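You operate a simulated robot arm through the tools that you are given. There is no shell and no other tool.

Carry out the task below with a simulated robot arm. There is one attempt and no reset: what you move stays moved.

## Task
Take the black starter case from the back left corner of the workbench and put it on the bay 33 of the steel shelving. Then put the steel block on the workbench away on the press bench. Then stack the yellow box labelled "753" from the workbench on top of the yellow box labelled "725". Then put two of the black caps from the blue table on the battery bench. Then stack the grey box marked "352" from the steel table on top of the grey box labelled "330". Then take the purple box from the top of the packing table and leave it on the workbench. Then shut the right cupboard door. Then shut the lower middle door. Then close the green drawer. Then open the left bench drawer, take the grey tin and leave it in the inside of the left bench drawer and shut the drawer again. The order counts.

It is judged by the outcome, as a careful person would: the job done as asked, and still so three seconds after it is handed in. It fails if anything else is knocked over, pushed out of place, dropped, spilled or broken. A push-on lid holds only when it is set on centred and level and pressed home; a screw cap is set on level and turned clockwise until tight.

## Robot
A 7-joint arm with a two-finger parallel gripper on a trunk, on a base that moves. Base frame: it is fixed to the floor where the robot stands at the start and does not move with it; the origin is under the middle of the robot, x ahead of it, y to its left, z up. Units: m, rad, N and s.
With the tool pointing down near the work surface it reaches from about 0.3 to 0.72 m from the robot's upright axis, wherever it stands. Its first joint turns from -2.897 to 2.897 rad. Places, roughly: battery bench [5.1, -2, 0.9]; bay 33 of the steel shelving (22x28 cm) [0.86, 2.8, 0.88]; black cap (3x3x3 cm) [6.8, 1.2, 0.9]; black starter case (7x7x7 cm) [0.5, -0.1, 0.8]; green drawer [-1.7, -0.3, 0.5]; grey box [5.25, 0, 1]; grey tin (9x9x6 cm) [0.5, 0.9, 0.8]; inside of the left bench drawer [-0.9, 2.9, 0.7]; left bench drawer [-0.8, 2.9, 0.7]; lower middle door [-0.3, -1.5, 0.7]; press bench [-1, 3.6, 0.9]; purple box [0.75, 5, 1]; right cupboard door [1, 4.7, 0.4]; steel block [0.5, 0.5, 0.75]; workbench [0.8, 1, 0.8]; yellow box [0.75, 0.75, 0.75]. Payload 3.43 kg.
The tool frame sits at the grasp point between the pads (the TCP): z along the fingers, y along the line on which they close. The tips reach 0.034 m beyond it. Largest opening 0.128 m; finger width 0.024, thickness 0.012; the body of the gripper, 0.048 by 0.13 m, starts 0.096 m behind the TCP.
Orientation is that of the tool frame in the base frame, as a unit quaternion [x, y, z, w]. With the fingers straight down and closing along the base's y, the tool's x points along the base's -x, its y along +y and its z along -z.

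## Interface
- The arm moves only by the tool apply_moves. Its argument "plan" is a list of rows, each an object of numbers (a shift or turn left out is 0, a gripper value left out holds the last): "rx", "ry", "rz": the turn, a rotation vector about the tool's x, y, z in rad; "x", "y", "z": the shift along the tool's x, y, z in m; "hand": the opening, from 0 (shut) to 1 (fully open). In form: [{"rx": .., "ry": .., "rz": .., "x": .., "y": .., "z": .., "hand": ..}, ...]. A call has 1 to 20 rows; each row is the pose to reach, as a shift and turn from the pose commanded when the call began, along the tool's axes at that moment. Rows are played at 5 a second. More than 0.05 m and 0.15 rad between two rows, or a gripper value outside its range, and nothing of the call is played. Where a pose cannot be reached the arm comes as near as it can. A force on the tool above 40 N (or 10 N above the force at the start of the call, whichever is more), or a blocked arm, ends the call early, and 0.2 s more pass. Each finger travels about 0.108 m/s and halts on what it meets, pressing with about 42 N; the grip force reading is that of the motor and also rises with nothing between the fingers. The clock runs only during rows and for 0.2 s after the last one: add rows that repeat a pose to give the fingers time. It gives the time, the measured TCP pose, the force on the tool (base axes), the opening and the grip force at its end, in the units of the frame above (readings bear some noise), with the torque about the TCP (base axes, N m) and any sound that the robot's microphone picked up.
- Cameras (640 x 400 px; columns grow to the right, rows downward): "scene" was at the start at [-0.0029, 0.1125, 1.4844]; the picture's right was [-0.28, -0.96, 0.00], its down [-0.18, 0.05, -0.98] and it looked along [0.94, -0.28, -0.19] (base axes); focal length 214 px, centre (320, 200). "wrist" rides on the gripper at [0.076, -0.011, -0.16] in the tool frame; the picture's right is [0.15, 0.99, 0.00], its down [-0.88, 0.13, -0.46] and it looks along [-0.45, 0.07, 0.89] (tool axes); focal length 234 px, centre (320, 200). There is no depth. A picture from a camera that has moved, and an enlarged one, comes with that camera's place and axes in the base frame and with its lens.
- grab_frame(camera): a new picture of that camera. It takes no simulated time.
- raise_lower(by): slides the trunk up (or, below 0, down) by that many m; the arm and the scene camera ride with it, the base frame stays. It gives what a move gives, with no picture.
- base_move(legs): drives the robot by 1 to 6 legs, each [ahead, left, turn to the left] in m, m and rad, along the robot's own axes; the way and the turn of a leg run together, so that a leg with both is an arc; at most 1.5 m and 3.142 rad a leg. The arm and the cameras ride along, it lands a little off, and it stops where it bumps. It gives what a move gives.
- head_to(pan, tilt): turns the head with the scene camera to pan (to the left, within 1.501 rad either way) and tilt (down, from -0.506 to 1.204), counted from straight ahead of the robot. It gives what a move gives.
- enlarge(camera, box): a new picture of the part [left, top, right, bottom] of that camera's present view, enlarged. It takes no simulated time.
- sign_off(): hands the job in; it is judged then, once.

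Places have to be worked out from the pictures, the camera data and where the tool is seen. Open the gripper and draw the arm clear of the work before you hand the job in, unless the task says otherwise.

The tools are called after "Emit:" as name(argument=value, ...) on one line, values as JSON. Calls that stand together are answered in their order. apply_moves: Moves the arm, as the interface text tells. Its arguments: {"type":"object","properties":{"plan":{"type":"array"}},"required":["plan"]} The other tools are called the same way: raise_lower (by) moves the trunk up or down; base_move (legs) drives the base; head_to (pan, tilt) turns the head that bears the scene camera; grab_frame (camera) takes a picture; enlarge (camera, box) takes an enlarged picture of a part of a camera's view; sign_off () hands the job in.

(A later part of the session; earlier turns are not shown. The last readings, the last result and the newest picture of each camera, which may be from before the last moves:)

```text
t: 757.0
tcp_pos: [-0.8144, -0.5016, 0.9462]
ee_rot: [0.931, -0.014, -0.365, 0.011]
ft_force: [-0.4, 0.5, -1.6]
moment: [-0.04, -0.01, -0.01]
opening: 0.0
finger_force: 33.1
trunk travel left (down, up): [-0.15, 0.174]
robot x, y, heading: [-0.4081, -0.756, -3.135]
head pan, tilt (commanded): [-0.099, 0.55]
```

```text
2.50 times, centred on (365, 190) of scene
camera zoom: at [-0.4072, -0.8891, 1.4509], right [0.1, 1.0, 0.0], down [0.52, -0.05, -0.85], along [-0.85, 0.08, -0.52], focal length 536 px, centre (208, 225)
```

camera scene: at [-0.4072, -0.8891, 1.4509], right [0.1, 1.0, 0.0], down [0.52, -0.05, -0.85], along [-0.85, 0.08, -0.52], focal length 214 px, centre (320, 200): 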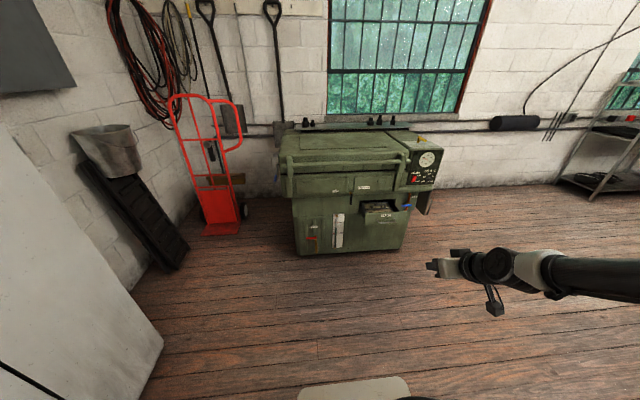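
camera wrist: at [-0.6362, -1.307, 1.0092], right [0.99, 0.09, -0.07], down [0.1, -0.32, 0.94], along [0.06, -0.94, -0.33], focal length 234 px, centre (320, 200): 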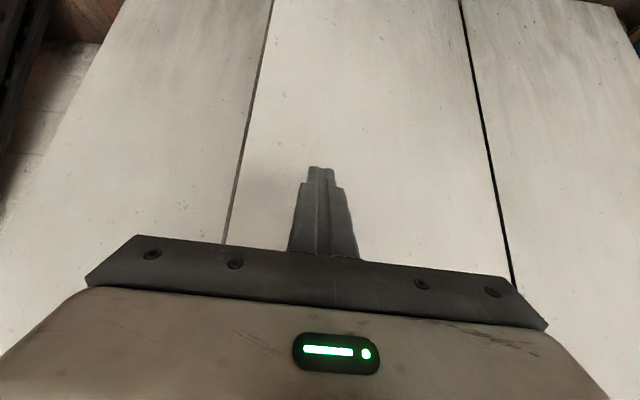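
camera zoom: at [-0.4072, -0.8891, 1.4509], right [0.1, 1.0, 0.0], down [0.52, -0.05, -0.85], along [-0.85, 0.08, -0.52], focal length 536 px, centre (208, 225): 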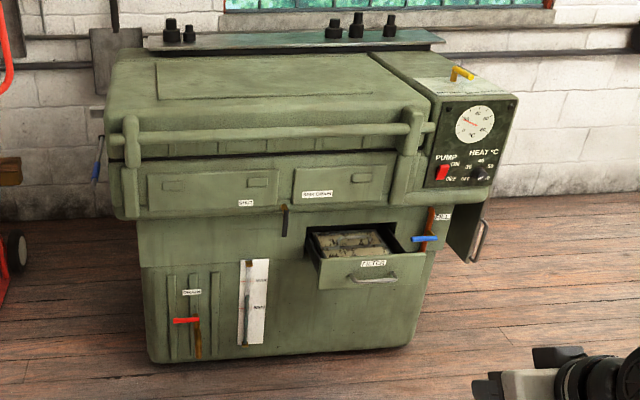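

The "FILTER" drawer of the green machine is open by about 13 cm, its front at x≈-1.64, y≈-0.32, z 0.44–0.565, with a handle bar in its lower half. I centre and lower the arm, lower the trunk, and drive up to it.

Emit:
apply_moves(plan=[{"x": 0.013, "y": 0.03, "z": 0.025}, {"x": 0.026, "y": 0.06, "z": 0.05}, {"x": 0.039, "y": 0.09, "z": 0.075}, {"x": 0.052, "y": 0.12, "z": 0.1}, {"x": 0.065, "y": 0.15, "z": 0.125}, {"x": 0.078, "y": 0.18, "z": 0.15}, {"x": 0.091, "y": 0.21, "z": 0.175}, {"x": 0.105, "y": 0.24, "z": 0.2}, {"x": 0.105, "y": 0.24, "z": 0.2}])

Emit:
raise_lower(by=-0.148)

Emit:
base_move(legs=[[0.5, -0.43, -0.01]])

Emit:
head_to(pan=0.0, tilt=0.7)

Emit:
grab_frame(camera="scene")

Emit:
grab_frame(camera="wrist")

```text
t: 759.0
tcp_pos: [-0.8766, -0.749, 0.7363]
ee_rot: [0.931, -0.014, -0.365, 0.011]
ft_force: [-0.6, 0.5, -0.5]
moment: [0.01, 0.01, 0.0]
opening: 0.0
finger_force: 32.6
trunk travel left (down, up): [-0.15, 0.174]
robot x, y, heading: [-0.4039, -0.7556, -3.135]
head pan, tilt (commanded): [-0.099, 0.55]
```

```text
t: 760.8
tcp_pos: [-0.8767, -0.7488, 0.588]
ee_rot: [0.93, -0.014, -0.367, 0.012]
ft_force: [0.5, 0.8, 0.1]
moment: [-0.02, 0.01, 0.01]
opening: 0.0
finger_force: 32.7
trunk travel left (down, up): [-0.002, 0.322]
robot x, y, heading: [-0.403, -0.7556, -3.135]
head pan, tilt (commanded): [-0.099, 0.55]
```

```text
t: 765.4
tcp_pos: [-1.3637, -0.3127, 0.5881]
ee_rot: [0.93, -0.024, -0.366, 0.007]
ft_force: [0.5, -0.4, -1.2]
moment: [-0.01, -0.01, 0.0]
opening: 0.0001
finger_force: 32.8
trunk travel left (down, up): [-0.002, 0.322]
robot x, y, heading: [-0.8937, -0.329, 3.127]
head pan, tilt (commanded): [-0.099, 0.55]
```

```text
t: 766.1
tcp_pos: [-1.364, -0.3133, 0.5884]
ee_rot: [0.93, -0.023, -0.366, 0.009]
ft_force: [0.1, 1.2, -0.5]
moment: [-0.01, 0.0, 0.0]
opening: 0.0001
finger_force: 33.5
trunk travel left (down, up): [-0.002, 0.322]
robot x, y, heading: [-0.8895, -0.3274, 3.122]
head pan, tilt (commanded): [0.0, 0.7]
```

```text
taken
camera scene: at [-0.8929, -0.4716, 1.2898], right [0.02, 1.0, 0.0], down [0.64, -0.01, -0.77], along [-0.77, 0.01, -0.64], focal length 214 px, centre (320, 200)
```

scene: 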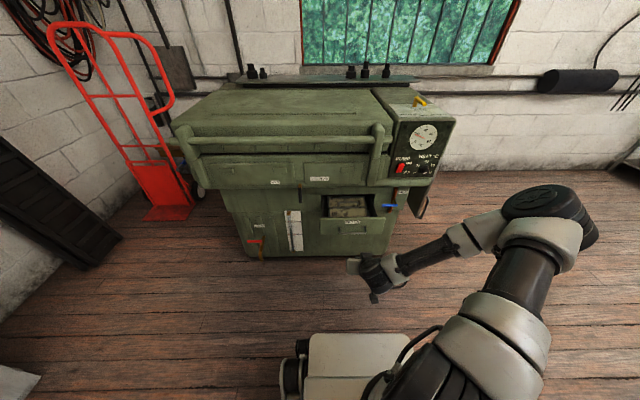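

```text
taken
camera wrist: at [-1.1978, -0.3053, 0.6527], right [0.07, -1.0, -0.07], down [-0.34, -0.09, 0.94], along [-0.94, -0.04, -0.34], focal length 234 px, centre (320, 200)
```

wrist: 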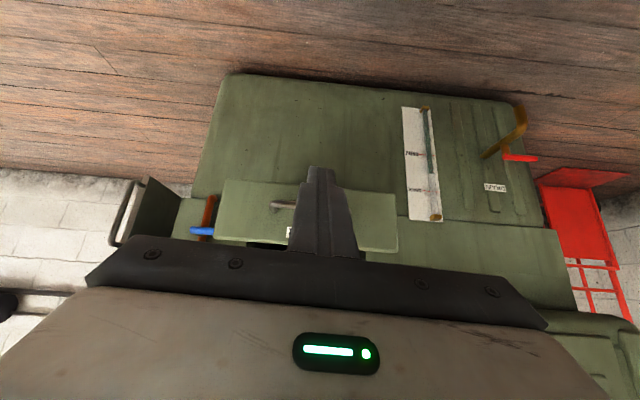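

I zoom to place the drawer front, handle and the levers beside it relative to the fingertips.

Emit:
enlarge(camera="scene", box=[290, 170, 430, 270])

Emit:
enlarge(camera="wrist", box=[180, 130, 420, 270])

```text
4.00 times, centred on (360, 220) of scene
camera zoom: at [-0.8929, -0.4716, 1.2898], right [0.02, 1.0, 0.0], down [0.64, -0.01, -0.77], along [-0.77, 0.01, -0.64], focal length 858 px, centre (160, 120)
```

zoom: 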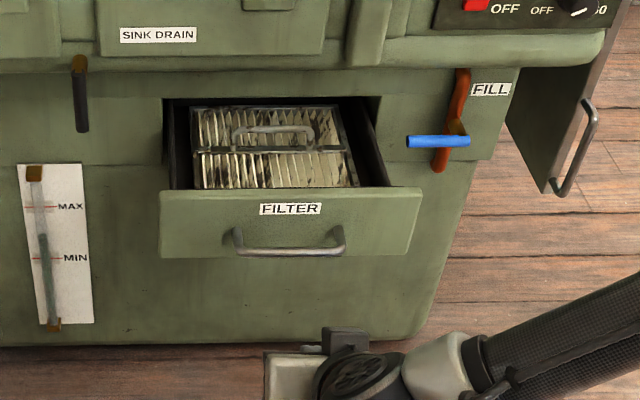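

```text
2.67 times, centred on (300, 200) of wrist
camera zoom: at [-1.1978, -0.3053, 0.6527], right [0.07, -1.0, -0.07], down [-0.34, -0.09, 0.94], along [-0.94, -0.04, -0.34], focal length 624 px, centre (373, 200)
```

zoom: 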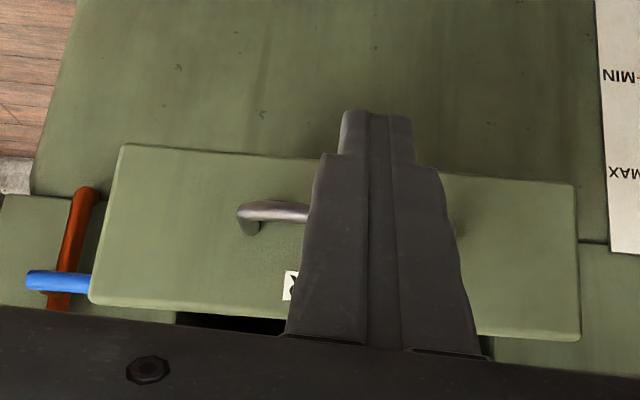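

The drawer front spans y -0.46…-0.14 and z 0.44…0.553 with the handle at z≈0.46. I lower the tips to z≈0.52 (above the handle) and drive 0.18 m closer.

Emit:
apply_moves(plan=[{"x": 0.015, "z": 0.016}, {"x": 0.029, "z": 0.032}, {"x": 0.029, "z": 0.032}])

Emit:
base_move(legs=[[0.17, 0, 0.015]])

Emit:
grab_frame(camera="wrist")

Emit:
enlarge(camera="scene", box=[280, 170, 440, 290])

```text
t: 766.9
tcp_pos: [-1.3635, -0.3151, 0.5462]
ee_rot: [0.93, -0.023, -0.366, 0.009]
ft_force: [0.6, 0.5, 0.1]
moment: [0.03, 0.02, 0.01]
opening: 0.0
finger_force: 33.2
trunk travel left (down, up): [-0.002, 0.322]
robot x, y, heading: [-0.8931, -0.3306, 3.123]
head pan, tilt (commanded): [0.0, 0.7]
```

```text
t: 768.3
tcp_pos: [-1.5339, -0.3172, 0.5465]
ee_rot: [0.93, -0.019, -0.366, 0.01]
ft_force: [0.7, 0.7, -0.6]
moment: [0.0, 0.02, 0.01]
opening: 0.0
finger_force: 33.4
trunk travel left (down, up): [-0.002, 0.322]
robot x, y, heading: [-1.0667, -0.3289, 3.135]
head pan, tilt (commanded): [0.0, 0.7]
```

```text
taken
camera wrist: at [-1.3684, -0.3082, 0.6102], right [0.08, -0.99, -0.07], down [-0.34, -0.09, 0.94], along [-0.94, -0.05, -0.34], focal length 234 px, centre (320, 200)
```

wrist: 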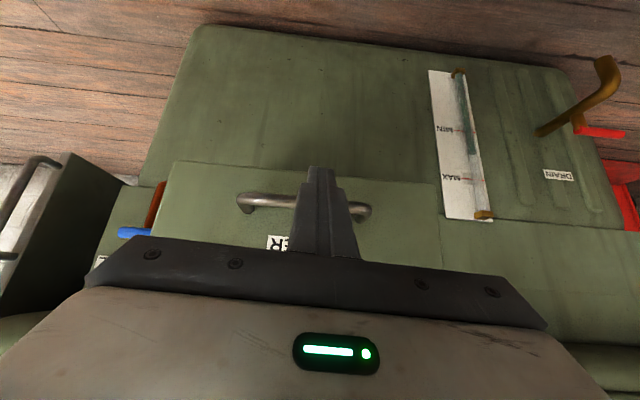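

```text
3.33 times, centred on (360, 230) of scene
camera zoom: at [-1.0607, -0.4695, 1.2898], right [0.01, 1.0, 0.0], down [0.64, 0.0, -0.77], along [-0.77, 0.0, -0.64], focal length 715 px, centre (187, 100)
```

zoom: 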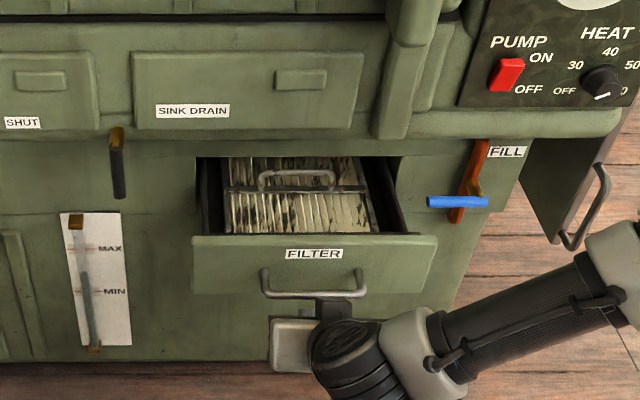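

The tips are aligned with the upper part of the drawer front. I push in -x slowly.

Emit:
apply_moves(plan=[{"x": -0.007, "z": 0.0065}, {"x": -0.014, "z": 0.013}, {"x": -0.021, "z": 0.0195}, {"x": -0.028, "z": 0.026}, {"x": -0.035, "z": 0.0325}, {"x": -0.042, "z": 0.039}, {"x": -0.047, "z": 0.0436}, {"x": -0.052, "z": 0.0482}, {"x": -0.057, "z": 0.0529}, {"x": -0.062, "z": 0.0575}, {"x": -0.067, "z": 0.0622}, {"x": -0.072, "z": 0.0668}, {"x": -0.077, "z": 0.0714}, {"x": -0.082, "z": 0.0761}, {"x": -0.087, "z": 0.0807}, {"x": -0.092, "z": 0.0853}])

Emit:
enlarge(camera="scene", box=[280, 170, 440, 290])

```text
t: 771.7
tcp_pos: [-1.6603, -0.3147, 0.5476]
ee_rot: [0.93, -0.018, -0.366, 0.01]
ft_force: [0.4, 0.3, 0.2]
moment: [0.01, 0.0, 0.02]
opening: 0.0
finger_force: 33.4
trunk travel left (down, up): [-0.002, 0.322]
robot x, y, heading: [-1.0627, -0.3292, 3.13]
head pan, tilt (commanded): [0.0, 0.7]
```

```text
3.33 times, centred on (360, 230) of scene
camera zoom: at [-1.0607, -0.4695, 1.2898], right [0.01, 1.0, 0.0], down [0.64, 0.0, -0.77], along [-0.76, 0.0, -0.64], focal length 715 px, centre (187, 100)
```

zoom: 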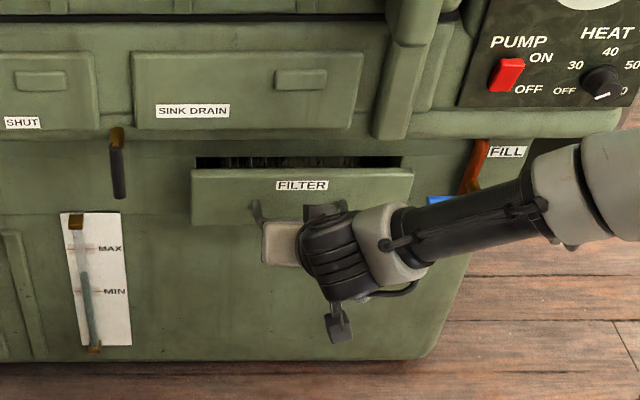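

The drawer is sliding in easily. I continue pushing until it meets its stop.

Emit:
apply_moves(plan=[{"x": -0.004, "z": 0.0037}, {"x": -0.008, "z": 0.0074}, {"x": -0.012, "z": 0.0111}, {"x": -0.016, "z": 0.0148}, {"x": -0.02, "z": 0.0185}, {"x": -0.024, "z": 0.0222}, {"x": -0.028, "z": 0.026}, {"x": -0.032, "z": 0.0297}, {"x": -0.036, "z": 0.0334}, {"x": -0.04, "z": 0.0371}, {"x": -0.044, "z": 0.0408}, {"x": -0.048, "z": 0.0445}])

Emit:
enlarge(camera="scene", box=[280, 170, 440, 290])

```text
t: 773.3
tcp_pos: [-1.6871, -0.3146, 0.5405]
ee_rot: [0.933, -0.019, -0.359, 0.012]
ft_force: [0.3, 0.2, -0.3]
moment: [0.0, 0.0, 0.0]
opening: 0.0001
finger_force: 33.3
trunk travel left (down, up): [-0.002, 0.322]
robot x, y, heading: [-1.0586, -0.3299, 3.135]
head pan, tilt (commanded): [0.0, 0.7]
stopped in row 7: the force on the tool passed its limit at 54 N (the readings are from after the stop); the commanded pose is now the measured one
```

```text
3.33 times, centred on (360, 230) of scene
camera zoom: at [-1.0601, -0.4694, 1.2898], right [0.01, 1.0, 0.0], down [0.64, 0.0, -0.77], along [-0.76, 0.01, -0.64], focal length 715 px, centre (187, 100)
```

zoom: 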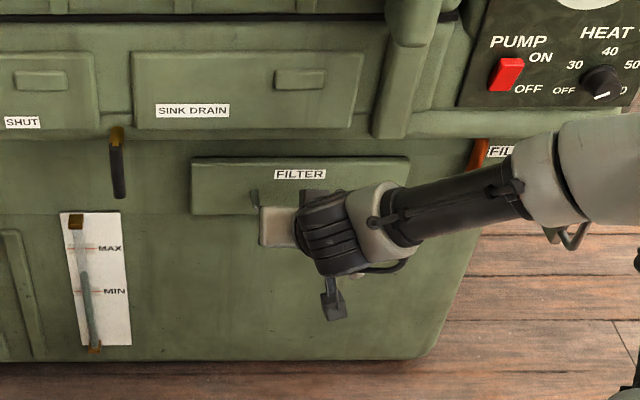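

It hit a solid stop and the front looks flush with the body. I withdraw and inspect.

Emit:
apply_moves(plan=[{"x": 0.02, "z": -0.019}, {"x": 0.05, "z": -0.047}, {"x": 0.08, "z": -0.075}, {"x": 0.11, "z": -0.103}, {"x": 0.14, "z": -0.13}, {"x": 0.14, "z": -0.13}])

Emit:
base_move(legs=[[-0.3, 0, 0]])

Emit:
enlarge(camera="scene", box=[270, 120, 450, 270])

```text
t: 774.7
tcp_pos: [-1.4974, -0.3172, 0.5419]
ee_rot: [0.933, -0.018, -0.36, 0.012]
ft_force: [-0.3, 0.6, -0.6]
moment: [-0.04, 0.01, -0.01]
opening: 0.0
finger_force: 33.4
trunk travel left (down, up): [-0.002, 0.322]
robot x, y, heading: [-1.0636, -0.3283, 3.134]
head pan, tilt (commanded): [0.0, 0.7]
```

```text
t: 776.7
tcp_pos: [-1.1967, -0.3186, 0.5418]
ee_rot: [0.933, -0.018, -0.359, 0.012]
ft_force: [0.6, 0.7, 0.3]
moment: [0.02, 0.02, -0.01]
opening: 0.0
finger_force: 32.6
trunk travel left (down, up): [-0.002, 0.322]
robot x, y, heading: [-0.7585, -0.3297, 3.131]
head pan, tilt (commanded): [0.0, 0.7]
```

```text
2.67 times, centred on (360, 195) of scene
camera zoom: at [-0.7599, -0.4715, 1.2897], right [0.01, 1.0, 0.0], down [0.64, 0.0, -0.76], along [-0.76, 0.01, -0.64], focal length 572 px, centre (213, 213)
```

zoom: 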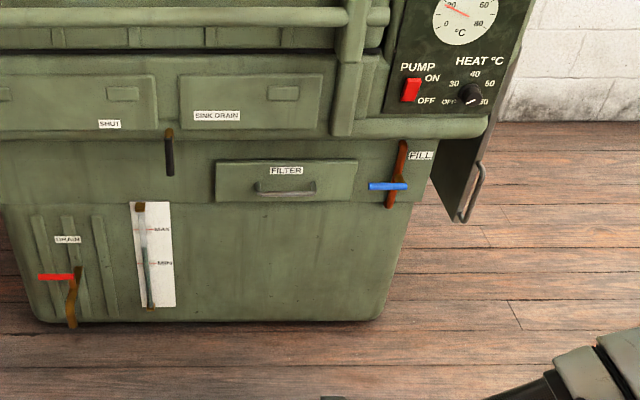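

The FILTER drawer is fully closed. Last comes the press bench's left drawer: I restore the travel pose, and drive (facing -x) to the press bench.

Emit:
apply_moves(plan=[{"x": -0.02, "z": -0.022}, {"x": -0.04, "z": -0.044, "ry": 0.08}, {"x": -0.06, "z": -0.066, "ry": 0.16}, {"x": -0.08, "z": -0.088, "ry": 0.24}, {"x": -0.1, "z": -0.11, "ry": 0.32}, {"x": -0.12, "z": -0.132, "ry": 0.4}, {"x": -0.14, "z": -0.154, "ry": 0.48}, {"x": -0.16, "z": -0.176, "ry": 0.56}, {"x": -0.18, "z": -0.198, "ry": 0.64}, {"x": -0.2, "z": -0.22, "ry": 0.72}, {"x": -0.22, "z": -0.24, "ry": 0.77}, {"x": -0.22, "z": -0.24, "ry": 0.77}])

Emit:
raise_lower(by=0.148)

Emit:
base_move(legs=[[-0.7, 0, 0], [0, -1.5, 0], [0, -1.5, 0]])

Emit:
head_to(pan=-0.2, tilt=0.75)

Emit:
grab_frame(camera="scene")

```text
t: 779.3
tcp_pos: [-1.2005, -0.3066, 0.8674]
ee_rot: [1.0, -0.011, 0.018, 0.018]
ft_force: [-0.6, 0.2, 0.4]
moment: [0.03, 0.0, 0.01]
opening: 0.0
finger_force: 32.6
trunk travel left (down, up): [-0.002, 0.322]
robot x, y, heading: [-0.7596, -0.3282, 3.133]
head pan, tilt (commanded): [0.0, 0.7]
```

```text
t: 781.0
tcp_pos: [-1.1992, -0.307, 1.0147]
ee_rot: [1.0, -0.013, 0.018, 0.018]
ft_force: [-0.5, -0.5, -0.2]
moment: [-0.02, 0.02, 0.02]
opening: 0.0001
finger_force: 33.0
trunk travel left (down, up): [-0.15, 0.174]
robot x, y, heading: [-0.7586, -0.3313, 3.129]
head pan, tilt (commanded): [0.0, 0.7]
```

```text
t: 813.1
tcp_pos: [-0.462, 2.6656, 1.0156]
ee_rot: [1.0, -0.004, 0.017, 0.018]
ft_force: [0.2, -0.1, 0.2]
moment: [-0.02, 0.02, -0.01]
opening: 0.0
finger_force: 33.3
trunk travel left (down, up): [-0.15, 0.174]
robot x, y, heading: [-0.0215, 2.6471, -3.137]
head pan, tilt (commanded): [0.0, 0.7]
```

```text
t: 813.8
tcp_pos: [-0.4619, 2.6638, 1.0148]
ee_rot: [1.0, -0.004, 0.017, 0.018]
ft_force: [0.0, 0.0, -0.3]
moment: [0.0, -0.01, -0.03]
opening: 0.0
finger_force: 32.9
trunk travel left (down, up): [-0.15, 0.174]
robot x, y, heading: [-0.0273, 2.6526, -3.135]
head pan, tilt (commanded): [-0.201, 0.75]
```

```text
taken
camera scene: at [-0.0167, 2.5235, 1.4335], right [0.19, 0.98, 0.0], down [0.67, -0.13, -0.73], along [-0.72, 0.14, -0.68], focal length 214 px, centre (320, 200)
```

scene: 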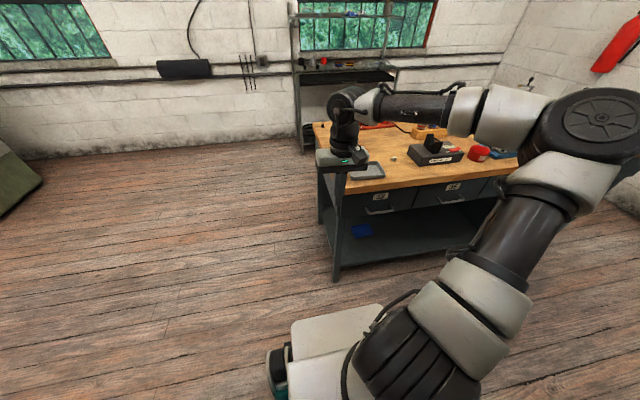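

I zoom on drawer 32 to measure the handle's shape and stand-off.

Emit:
enlarge(camera="scene", box=[310, 160, 450, 260])

Emit:
grab_frame(camera="wrist")

```text
4.00 times, centred on (380, 210) of scene
camera zoom: at [-0.0167, 2.5235, 1.4335], right [0.19, 0.98, 0.0], down [0.67, -0.13, -0.73], along [-0.72, 0.14, -0.68], focal length 858 px, centre (80, 160)
```

zoom: 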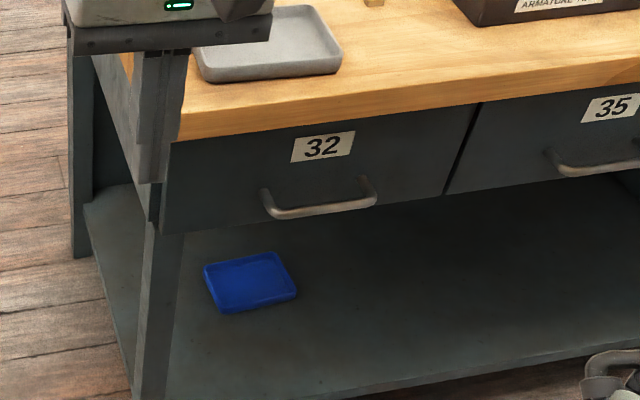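

```text
taken
camera wrist: at [-0.3904, 2.6808, 1.1769], right [0.14, -0.99, 0.04], down [-0.9, -0.11, 0.43], along [-0.42, -0.1, -0.9], focal length 234 px, centre (320, 200)
```

wrist: 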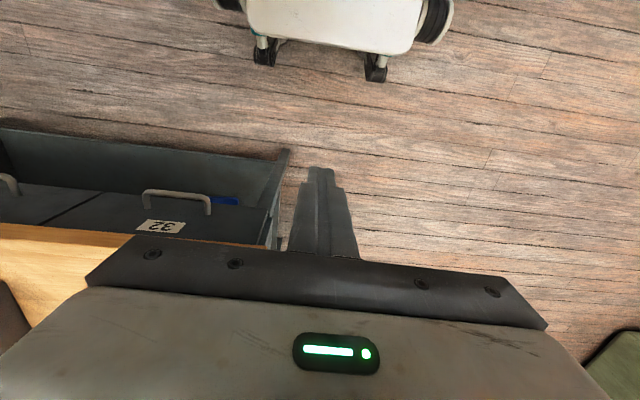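

The wrist view sees the handle from above. I zoom there for triangulation.

Emit:
enlarge(camera="wrist", box=[80, 160, 280, 260])

```text
3.20 times, centred on (180, 210) of wrist
camera zoom: at [-0.3904, 2.6808, 1.1769], right [0.14, -0.99, 0.04], down [-0.9, -0.11, 0.43], along [-0.42, -0.1, -0.9], focal length 749 px, centre (768, 168)
```

zoom: 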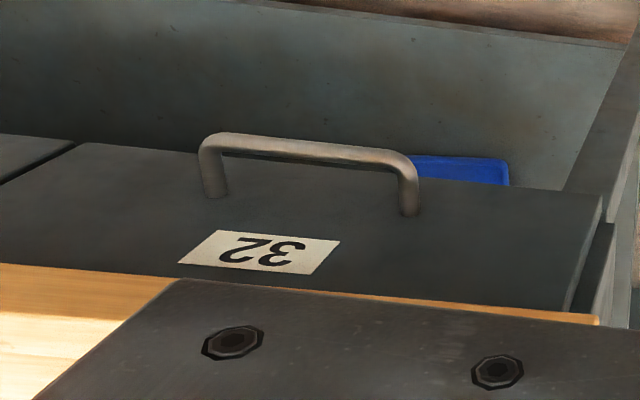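

The handle bar's centre is at (-0.607, 2.908, 0.755), standing ~3.9 cm off the panel (x≈-0.646). I'll grip the bar from the front with the tool nearly horizontal. I position the base first, then pitch the tool forward.

Emit:
base_move(legs=[[-0.13, -0.25, 0]])

Emit:
apply_moves(plan=[{"x": -0.02, "z": 0.01, "ry": -0.13}, {"x": -0.04, "z": 0.02, "ry": -0.26}, {"x": -0.06, "z": 0.03, "ry": -0.39}, {"x": -0.08, "z": 0.04, "ry": -0.52}, {"x": -0.1, "z": 0.05, "ry": -0.65}, {"x": -0.12, "z": 0.06, "ry": -0.78}, {"x": -0.14, "z": 0.07, "ry": -0.91}, {"x": -0.16, "z": 0.08, "ry": -1.04}, {"x": -0.18, "z": 0.09, "ry": -1.17}, {"x": -0.19, "z": 0.1, "ry": -1.3}, {"x": -0.19, "z": 0.1, "ry": -1.3}])

Emit:
grab_frame(camera="scene")

```text
t: 816.8
tcp_pos: [-0.3385, 2.9236, 1.0151]
ee_rot: [0.999, -0.022, 0.019, 0.017]
ft_force: [0.1, 0.5, 0.4]
moment: [0.05, -0.02, 0.0]
opening: 0.0
finger_force: 32.7
trunk travel left (down, up): [-0.15, 0.174]
robot x, y, heading: [0.0986, 2.8901, 3.111]
head pan, tilt (commanded): [-0.201, 0.75]
stopped in leg 1: the robot was blocked; the commanded pose is now the measured one
```

```text
t: 819.2
tcp_pos: [-0.5262, 2.9272, 0.9082]
ee_rot: [0.806, -0.029, -0.591, 0.001]
ft_force: [0.1, -0.3, 0.7]
moment: [0.01, -0.02, -0.02]
opening: 0.0002
finger_force: 33.6
trunk travel left (down, up): [-0.15, 0.174]
robot x, y, heading: [0.0975, 2.892, 3.116]
head pan, tilt (commanded): [-0.201, 0.75]
```

```text
taken
camera scene: at [0.1011, 2.7662, 1.4335], right [0.23, 0.97, 0.0], down [0.66, -0.16, -0.73], along [-0.71, 0.17, -0.68], focal length 214 px, centre (320, 200)
```

scene: 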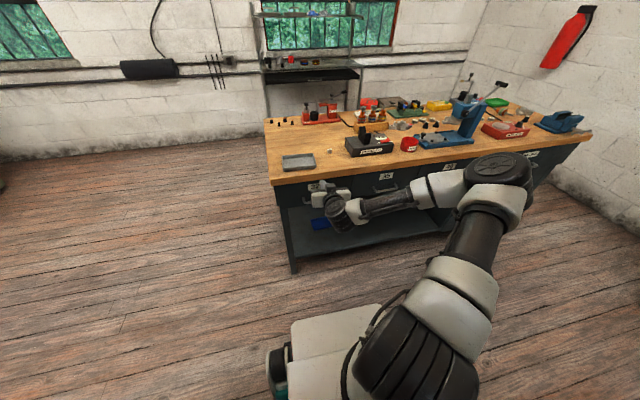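

The base touched something behind (likely the black rack's post) and stopped. I move it 3 cm forward to be clear, and then roll the tool 90° so that the fingers open vertically.

Emit:
base_move(legs=[[0.03, 0, 0.02]])

Emit:
apply_moves(plan=[{"rz": 0.13}, {"rz": 0.26}, {"rz": 0.39}, {"rz": 0.52}, {"rz": 0.65}, {"rz": 0.78}, {"rz": 0.91}, {"rz": 1.04}, {"rz": 1.17}, {"rz": 1.3}, {"rz": 1.43}, {"rz": 1.56}, {"rz": 1.56, "hand": 0.5}, {"rz": 1.56, "hand": 0.5}])

Emit:
grab_frame(camera="wrist")

Emit:
grab_frame(camera="scene")

```text
t: 820.0
tcp_pos: [-0.5545, 2.9166, 0.908]
ee_rot: [0.806, -0.021, -0.591, 0.007]
ft_force: [-0.2, 0.5, -0.1]
moment: [0.0, 0.01, 0.03]
opening: 0.0
finger_force: 32.6
trunk travel left (down, up): [-0.15, 0.174]
robot x, y, heading: [0.0682, 2.8901, 3.129]
head pan, tilt (commanded): [-0.201, 0.75]
```

```text
t: 823.0
tcp_pos: [-0.5536, 2.916, 0.9089]
ee_rot: [-0.558, 0.583, 0.415, -0.42]
ft_force: [0.0, 0.2, 0.3]
moment: [0.0, 0.0, 0.01]
opening: 0.0641
finger_force: 0.2
trunk travel left (down, up): [-0.15, 0.174]
robot x, y, heading: [0.0684, 2.8951, 3.134]
head pan, tilt (commanded): [-0.201, 0.75]
```

```text
taken
camera wrist: at [-0.4002, 2.8384, 0.948], right [-0.3, -0.11, 0.95], down [0.42, 0.88, 0.24], along [-0.86, 0.47, -0.22], focal length 234 px, centre (320, 200)
```

wrist: 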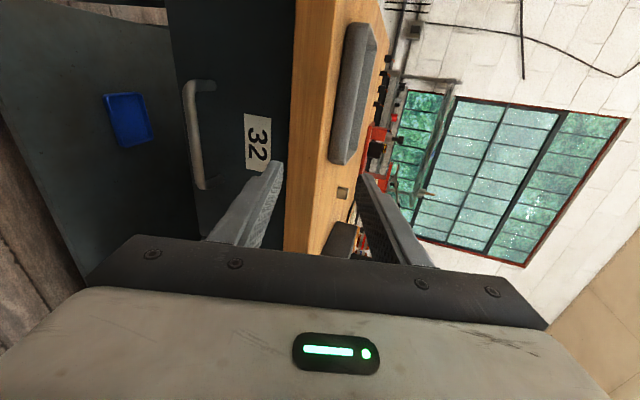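

```text
taken
camera scene: at [0.0741, 2.7668, 1.4335], right [0.21, 0.98, 0.0], down [0.67, -0.14, -0.73], along [-0.72, 0.15, -0.68], focal length 214 px, centre (320, 200)
```

scene: 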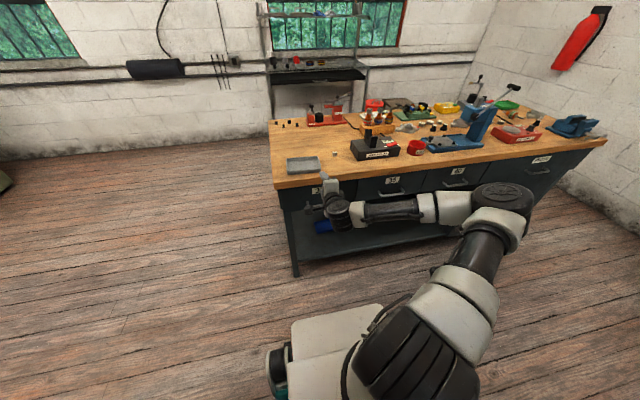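

The roll worked: fingers now open vertically. I lower the tool to the handle's height, about 8 cm in front of the grip pose.

Emit:
apply_moves(plan=[{"x": 0.001, "y": -0.03, "z": 0, "hand": 0.4}, {"x": 0.002, "y": -0.06}, {"x": 0.003, "y": -0.09}, {"x": 0.0037, "y": -0.13, "z": -0.003}, {"x": 0.0037, "y": -0.13, "z": -0.003}])

Emit:
grab_frame(camera="wrist")

Emit:
enlarge(camera="scene", box=[270, 150, 410, 250])

```text
t: 824.2
tcp_pos: [-0.5147, 2.9093, 0.7863]
ee_rot: [-0.557, 0.583, 0.416, -0.42]
ft_force: [-0.8, 0.2, 0.5]
moment: [0.0, 0.01, 0.0]
opening: 0.0511
finger_force: 0.0
trunk travel left (down, up): [-0.15, 0.174]
robot x, y, heading: [0.0661, 2.8904, 3.138]
head pan, tilt (commanded): [-0.201, 0.75]
```

```text
taken
camera wrist: at [-0.3592, 2.8308, 0.8245], right [-0.3, -0.12, 0.95], down [0.42, 0.88, 0.24], along [-0.86, 0.47, -0.22], focal length 234 px, centre (320, 200)
```

wrist: 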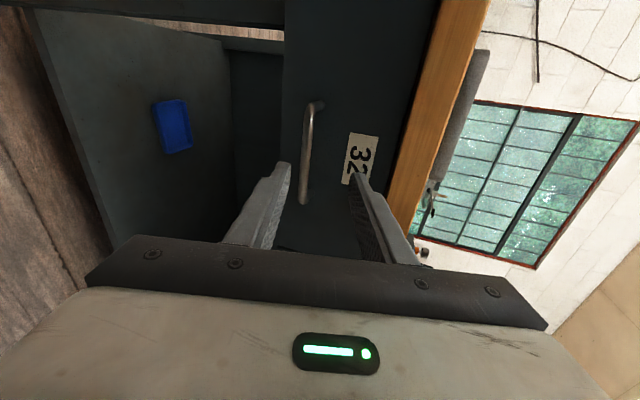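

```text
4.00 times, centred on (340, 200) of scene
camera zoom: at [0.0741, 2.7668, 1.4335], right [0.21, 0.98, 0.0], down [0.67, -0.14, -0.73], along [-0.72, 0.15, -0.68], focal length 858 px, centre (240, 200)
```

zoom: 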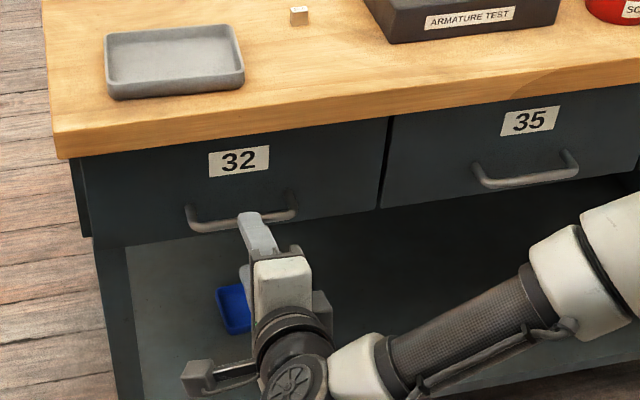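

In the wrist view the bar lies a bit below the tool's centre line. I zoom to quantify this before advancing.

Emit:
enlarge(camera="wrist", box=[240, 80, 400, 220])

```text
2.86 times, centred on (320, 150) of wrist
camera zoom: at [-0.3592, 2.8308, 0.8245], right [-0.3, -0.12, 0.95], down [0.42, 0.88, 0.24], along [-0.86, 0.47, -0.22], focal length 669 px, centre (320, 343)
```

zoom: 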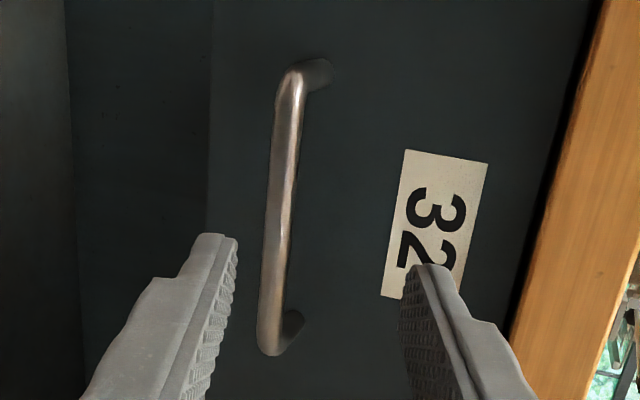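

Re-triangulating from this closer view puts the bar at about (-0.642, 2.921, 0.726). I adjust and approach to ~4 cm before it, then compare directly with the fingertips.

Emit:
apply_moves(plan=[{"x": -0.004, "y": -0.01, "z": 0.015}, {"x": -0.008, "y": -0.0185, "z": 0.03}, {"x": -0.0108, "y": -0.0185, "z": 0.045}, {"x": -0.0108, "y": -0.0185, "z": 0.058}, {"x": -0.0108, "y": -0.0185, "z": 0.058}])

Emit:
enlarge(camera="wrist", box=[240, 80, 400, 220])

Emit:
enlarge(camera="scene", box=[270, 150, 410, 250])

```text
t: 825.5
tcp_pos: [-0.5618, 2.9193, 0.7507]
ee_rot: [-0.558, 0.583, 0.415, -0.42]
ft_force: [-0.2, -0.3, 0.4]
moment: [0.04, -0.01, 0.02]
opening: 0.0511
finger_force: 0.1
trunk travel left (down, up): [-0.15, 0.174]
robot x, y, heading: [0.069, 2.8904, 3.134]
head pan, tilt (commanded): [-0.201, 0.75]
```

```text
2.86 times, centred on (320, 150) of wrist
camera zoom: at [-0.4074, 2.8417, 0.7904], right [-0.3, -0.12, 0.95], down [0.42, 0.88, 0.24], along [-0.86, 0.47, -0.22], focal length 669 px, centre (320, 343)
```

zoom: 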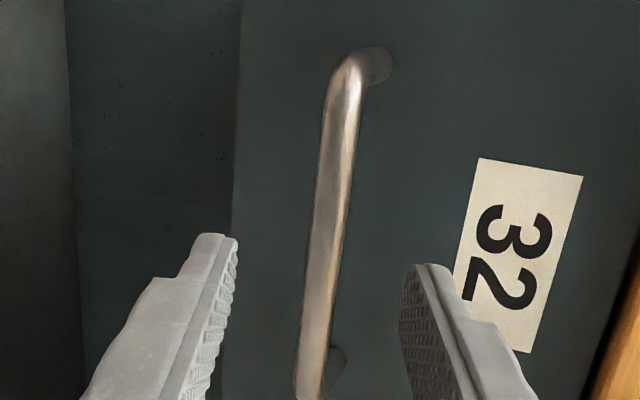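

```text
4.00 times, centred on (340, 200) of scene
camera zoom: at [0.0741, 2.7668, 1.4335], right [0.21, 0.98, 0.0], down [0.67, -0.14, -0.73], along [-0.72, 0.15, -0.68], focal length 858 px, centre (240, 200)
```

zoom: 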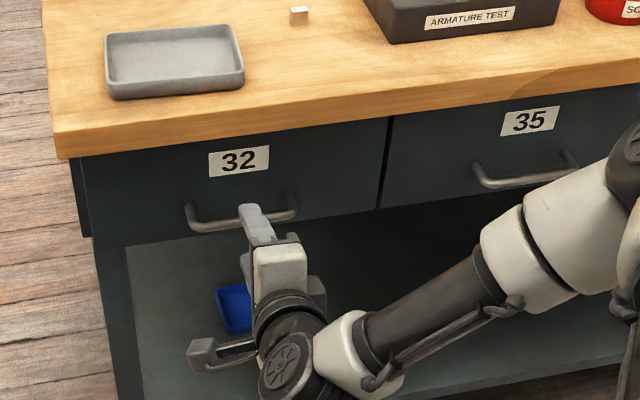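

From the two wrist views the bar is at (-0.607, ·, 0.737), centred between the fingers and about 1.3 cm beyond the tips. I advance 2.7 cm and close on the bar.

Emit:
apply_moves(plan=[{"z": 0.01}, {"z": 0.02}, {"z": 0.027}, {"z": 0.027}])

Emit:
enlarge(camera="wrist", box=[240, 80, 400, 220])

```text
t: 826.5
tcp_pos: [-0.5877, 2.9187, 0.7428]
ee_rot: [-0.557, 0.583, 0.416, -0.42]
ft_force: [0.2, 0.3, -0.2]
moment: [-0.01, 0.0, 0.03]
opening: 0.0512
finger_force: 0.0
trunk travel left (down, up): [-0.15, 0.174]
robot x, y, heading: [0.0674, 2.8916, 3.13]
head pan, tilt (commanded): [-0.201, 0.75]
```

```text
2.86 times, centred on (320, 150) of wrist
camera zoom: at [-0.4334, 2.8411, 0.7814], right [-0.3, -0.12, 0.95], down [0.42, 0.88, 0.24], along [-0.86, 0.47, -0.22], focal length 669 px, centre (320, 343)
```

zoom: 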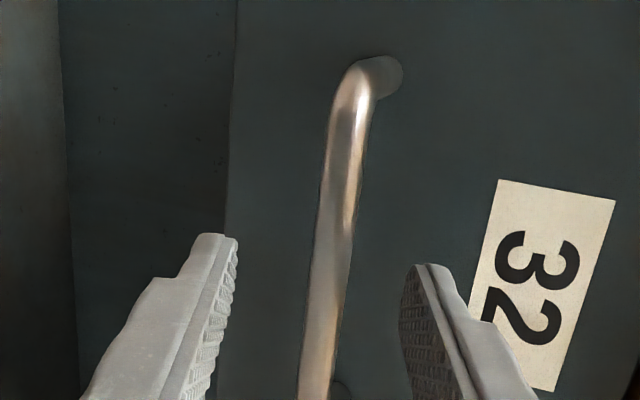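

The bar is now between the fingertips. I close the gripper on it.

Emit:
apply_moves(plan=[{"hand": 0.2}, {"hand": 0.05}, {"hand": 0.0}, {"hand": 0.0}, {"hand": 0.0}])

Emit:
enlarge(camera="wrist", box=[240, 80, 400, 220])

```text
t: 827.6
tcp_pos: [-0.5887, 2.9195, 0.7446]
ee_rot: [-0.557, 0.582, 0.417, -0.421]
ft_force: [-2.8, -0.3, 17.1]
moment: [1.09, 0.51, 0.42]
opening: 0.0122
finger_force: 45.3
trunk travel left (down, up): [-0.15, 0.174]
robot x, y, heading: [0.0645, 2.8938, 3.135]
head pan, tilt (commanded): [-0.201, 0.75]
```

```text
2.86 times, centred on (320, 150) of wrist
camera zoom: at [-0.4335, 2.8411, 0.7829], right [-0.3, -0.12, 0.95], down [0.42, 0.88, 0.24], along [-0.86, 0.47, -0.21], focal length 669 px, centre (320, 343)
```

zoom: 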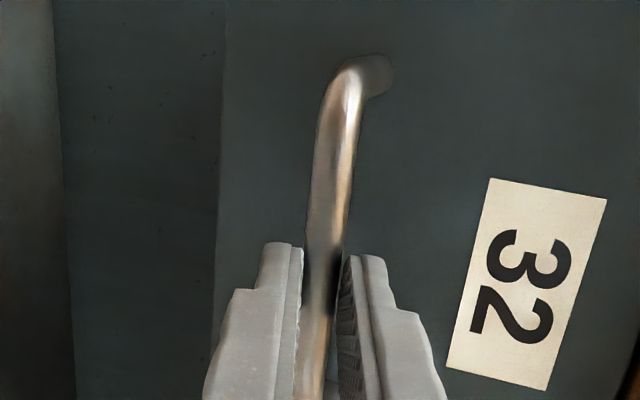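

The bar is gripped, but from here the arm could not pull far enough before getting cramped, and the rack blocks the base behind. I release, retreat, shift the base to y≈3.02 and back to x≈0.13 for more pulling room.

Emit:
apply_moves(plan=[{"hand": 0.2}, {"hand": 0.4}, {"hand": 0.4}, {"hand": 0.4, "z": -0.03}, {"z": -0.06}, {"z": -0.08}, {"z": -0.08}])

Emit:
base_move(legs=[[0, -0.13, 0], [-0.07, 0, 0]])

Emit:
grab_frame(camera="wrist")

```text
t: 829.2
tcp_pos: [-0.5104, 2.9172, 0.7657]
ee_rot: [-0.558, 0.582, 0.416, -0.421]
ft_force: [0.1, -0.4, 0.2]
moment: [0.02, 0.01, -0.04]
opening: 0.0513
finger_force: 0.0
trunk travel left (down, up): [-0.15, 0.174]
robot x, y, heading: [0.0692, 2.8939, 3.134]
head pan, tilt (commanded): [-0.201, 0.75]
```

```text
t: 831.8
tcp_pos: [-0.4406, 3.048, 0.7662]
ee_rot: [-0.558, 0.583, 0.416, -0.42]
ft_force: [0.3, 1.0, -0.9]
moment: [0.02, 0.03, -0.02]
opening: 0.0514
finger_force: 0.1
trunk travel left (down, up): [-0.15, 0.174]
robot x, y, heading: [0.1393, 3.0242, 3.133]
head pan, tilt (commanded): [-0.201, 0.75]
```

```text
taken
camera wrist: at [-0.2855, 2.9694, 0.8047], right [-0.3, -0.12, 0.95], down [0.42, 0.88, 0.24], along [-0.86, 0.47, -0.22], focal length 234 px, centre (320, 200)
```

wrist: 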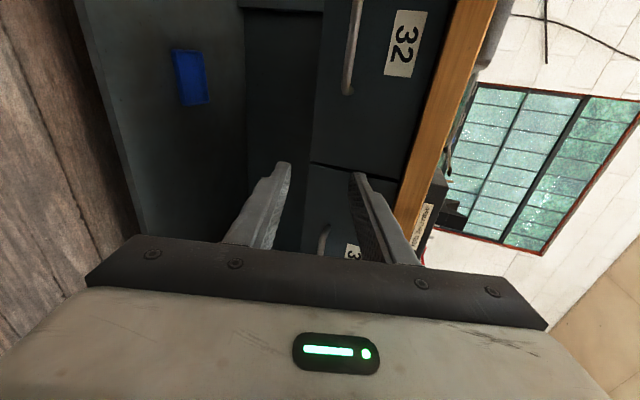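

Now I bring the gripper back sideways in front of handle 32 and approach it.

Emit:
apply_moves(plan=[{"x": 0.033, "y": 0.005}, {"x": 0.066, "y": 0.01}, {"x": 0.099, "y": 0.015}, {"x": 0.132, "y": 0.0195}, {"x": 0.132, "y": 0.0195, "z": 0.03}, {"x": 0.132, "y": 0.0195, "z": 0.06}, {"x": 0.132, "y": 0.0195, "z": 0.088}, {"x": 0.132, "y": 0.0195, "z": 0.088}])

Emit:
enlarge(camera="wrist", box=[240, 80, 400, 220])

```text
t: 833.6
tcp_pos: [-0.5336, 2.9197, 0.759]
ee_rot: [-0.558, 0.583, 0.416, -0.42]
ft_force: [0.8, 0.4, 0.5]
moment: [-0.04, 0.02, -0.01]
opening: 0.0512
finger_force: 0.0
trunk travel left (down, up): [-0.15, 0.174]
robot x, y, heading: [0.1406, 3.0237, 3.133]
head pan, tilt (commanded): [-0.201, 0.75]
```

```text
2.86 times, centred on (320, 150) of wrist
camera zoom: at [-0.3783, 2.8412, 0.7981], right [-0.3, -0.12, 0.95], down [0.42, 0.88, 0.24], along [-0.86, 0.47, -0.22], focal length 669 px, centre (320, 343)
```

zoom: 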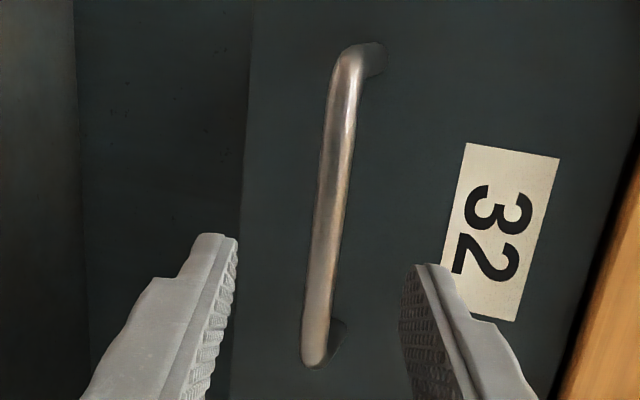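

The bar is centred again, about 4.3 cm beyond the tips. I advance 5.7 cm and grip.

Emit:
apply_moves(plan=[{"y": 0.001, "z": 0.02}, {"y": 0.002, "z": 0.04}, {"y": 0.003, "z": 0.057}, {"y": 0.003, "z": 0.057}, {"y": 0.003, "z": 0.057, "hand": 0.2}, {"y": 0.003, "z": 0.057, "hand": 0.05}, {"y": 0.003, "z": 0.057, "hand": 0.0}, {"y": 0.003, "z": 0.057}, {"y": 0.003, "z": 0.057}])

Emit:
enlarge(camera="wrist", box=[240, 80, 400, 220])

```text
t: 835.6
tcp_pos: [-0.5886, 2.9216, 0.7439]
ee_rot: [-0.559, 0.583, 0.414, -0.42]
ft_force: [1.8, 1.0, -10.4]
moment: [1.0, -0.37, 0.59]
opening: 0.0122
finger_force: 44.4
trunk travel left (down, up): [-0.15, 0.174]
robot x, y, heading: [0.1354, 3.0204, 3.133]
head pan, tilt (commanded): [-0.201, 0.75]
```

```text
2.86 times, centred on (320, 150) of wrist
camera zoom: at [-0.4335, 2.8437, 0.785], right [-0.31, -0.12, 0.95], down [0.41, 0.88, 0.24], along [-0.86, 0.46, -0.22], focal length 669 px, centre (320, 343)
```

zoom: 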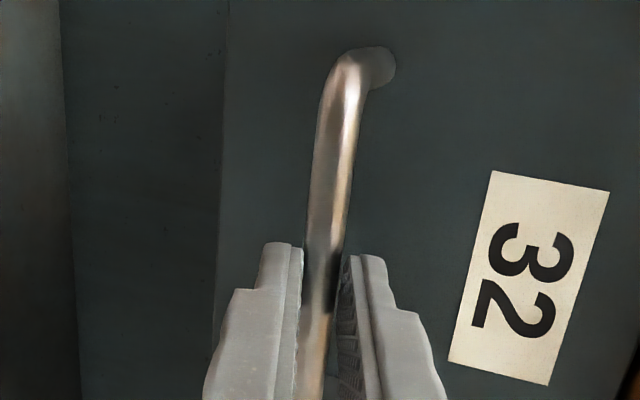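

Gripped. I pull the drawer out (+x) slowly by 0.15 m first.

Emit:
apply_moves(plan=[{"y": -0.0015, "z": -0.0048}, {"y": -0.0036, "z": -0.0114}, {"y": -0.006, "z": -0.019, "x": -0.0005}, {"y": -0.009, "z": -0.0286, "x": -0.0007}, {"y": -0.0121, "z": -0.0381, "x": -0.001}, {"y": -0.0151, "z": -0.0477, "x": -0.0012}, {"y": -0.0181, "z": -0.0572, "x": -0.0014}, {"y": -0.0211, "z": -0.0667, "x": -0.0017}, {"y": -0.0242, "z": -0.0762, "x": -0.0019}, {"y": -0.0272, "z": -0.0858, "x": -0.0022}, {"y": -0.0302, "z": -0.0953, "x": -0.0024}, {"y": -0.0332, "z": -0.1048, "x": -0.0026}, {"y": -0.0362, "z": -0.1144, "x": -0.0029}, {"y": -0.0393, "z": -0.1239, "x": -0.0031}, {"y": -0.0423, "z": -0.1334, "x": -0.0034}, {"y": -0.0453, "z": -0.143, "x": -0.0036}])

Emit:
grab_frame(camera="scene")

```text
t: 839.0
tcp_pos: [-0.438, 2.9218, 0.7449]
ee_rot: [-0.557, 0.584, 0.417, -0.418]
ft_force: [2.3, 24.5, -4.8]
moment: [1.48, -0.15, -1.02]
opening: 0.0123
finger_force: 45.2
trunk travel left (down, up): [-0.15, 0.174]
robot x, y, heading: [0.1405, 3.0193, 3.129]
head pan, tilt (commanded): [-0.201, 0.75]
```

```text
taken
camera scene: at [0.1447, 2.8985, 1.4337], right [0.21, 0.98, 0.0], down [0.67, -0.14, -0.73], along [-0.72, 0.15, -0.68], focal length 214 px, centre (320, 200)
```

scene: 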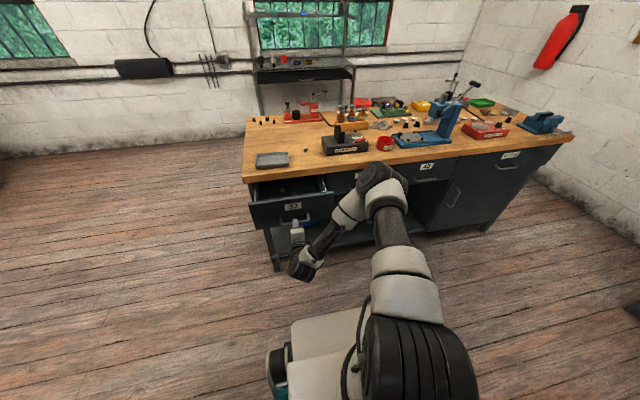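

The drawer follows (15 cm out). There is some side load, so I ease 2 mm sideways and pull another 0.1 m.

Emit:
apply_moves(plan=[{"x": -0.002}, {"x": -0.002, "y": -0.003, "z": -0.0095}, {"x": -0.0022, "y": -0.006, "z": -0.019}, {"x": -0.0025, "y": -0.009, "z": -0.0286}, {"x": -0.0027, "y": -0.0121, "z": -0.0381}, {"x": -0.003, "y": -0.0151, "z": -0.0477}, {"x": -0.0032, "y": -0.0181, "z": -0.0572}, {"x": -0.0035, "y": -0.0211, "z": -0.0667}, {"x": -0.0037, "y": -0.0242, "z": -0.0762}, {"x": -0.004, "y": -0.0272, "z": -0.0858}, {"x": -0.0042, "y": -0.0302, "z": -0.0953}])

Emit:
grab_frame(camera="scene")

Emit:
enlarge(camera="scene", box=[220, 140, 380, 260])

```text
t: 840.9
tcp_pos: [-0.3648, 2.9219, 0.7453]
ee_rot: [-0.565, 0.586, 0.411, -0.41]
ft_force: [2.2, -1.7, -8.5]
moment: [1.21, -0.32, 0.2]
opening: 0.0121
finger_force: 45.1
out of reach, approached as far as the arm can: row 7, 8, 9
trunk travel left (down, up): [-0.15, 0.174]
robot x, y, heading: [0.1389, 3.0224, 3.133]
head pan, tilt (commanded): [-0.201, 0.75]
stopped in row 9: the force on the tool passed its limit at 42 N (the readings are from after the stop); the commanded pose is now the measured one
```

```text
taken
camera scene: at [0.1446, 2.897, 1.4339], right [0.21, 0.98, 0.0], down [0.67, -0.14, -0.73], along [-0.72, 0.15, -0.68], focal length 214 px, centre (320, 200)
```

scene: 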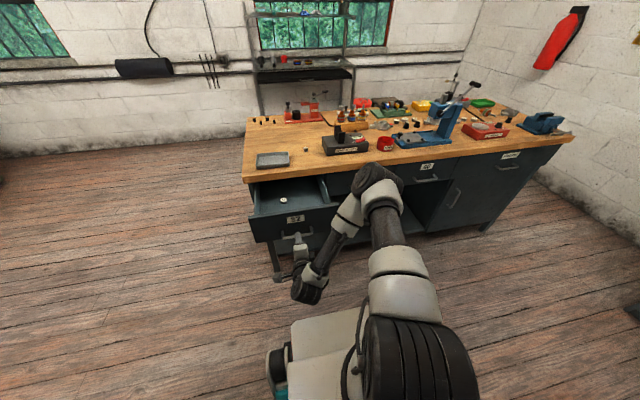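

```text
3.33 times, centred on (300, 200) of scene
camera zoom: at [0.1446, 2.897, 1.4339], right [0.21, 0.98, 0.0], down [0.67, -0.14, -0.73], along [-0.72, 0.15, -0.68], focal length 715 px, centre (387, 200)
```

zoom: 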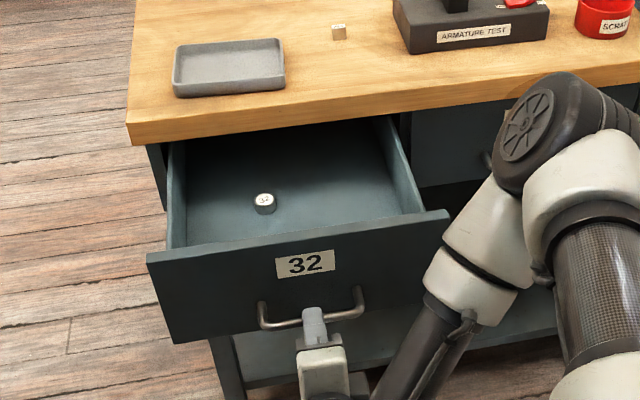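

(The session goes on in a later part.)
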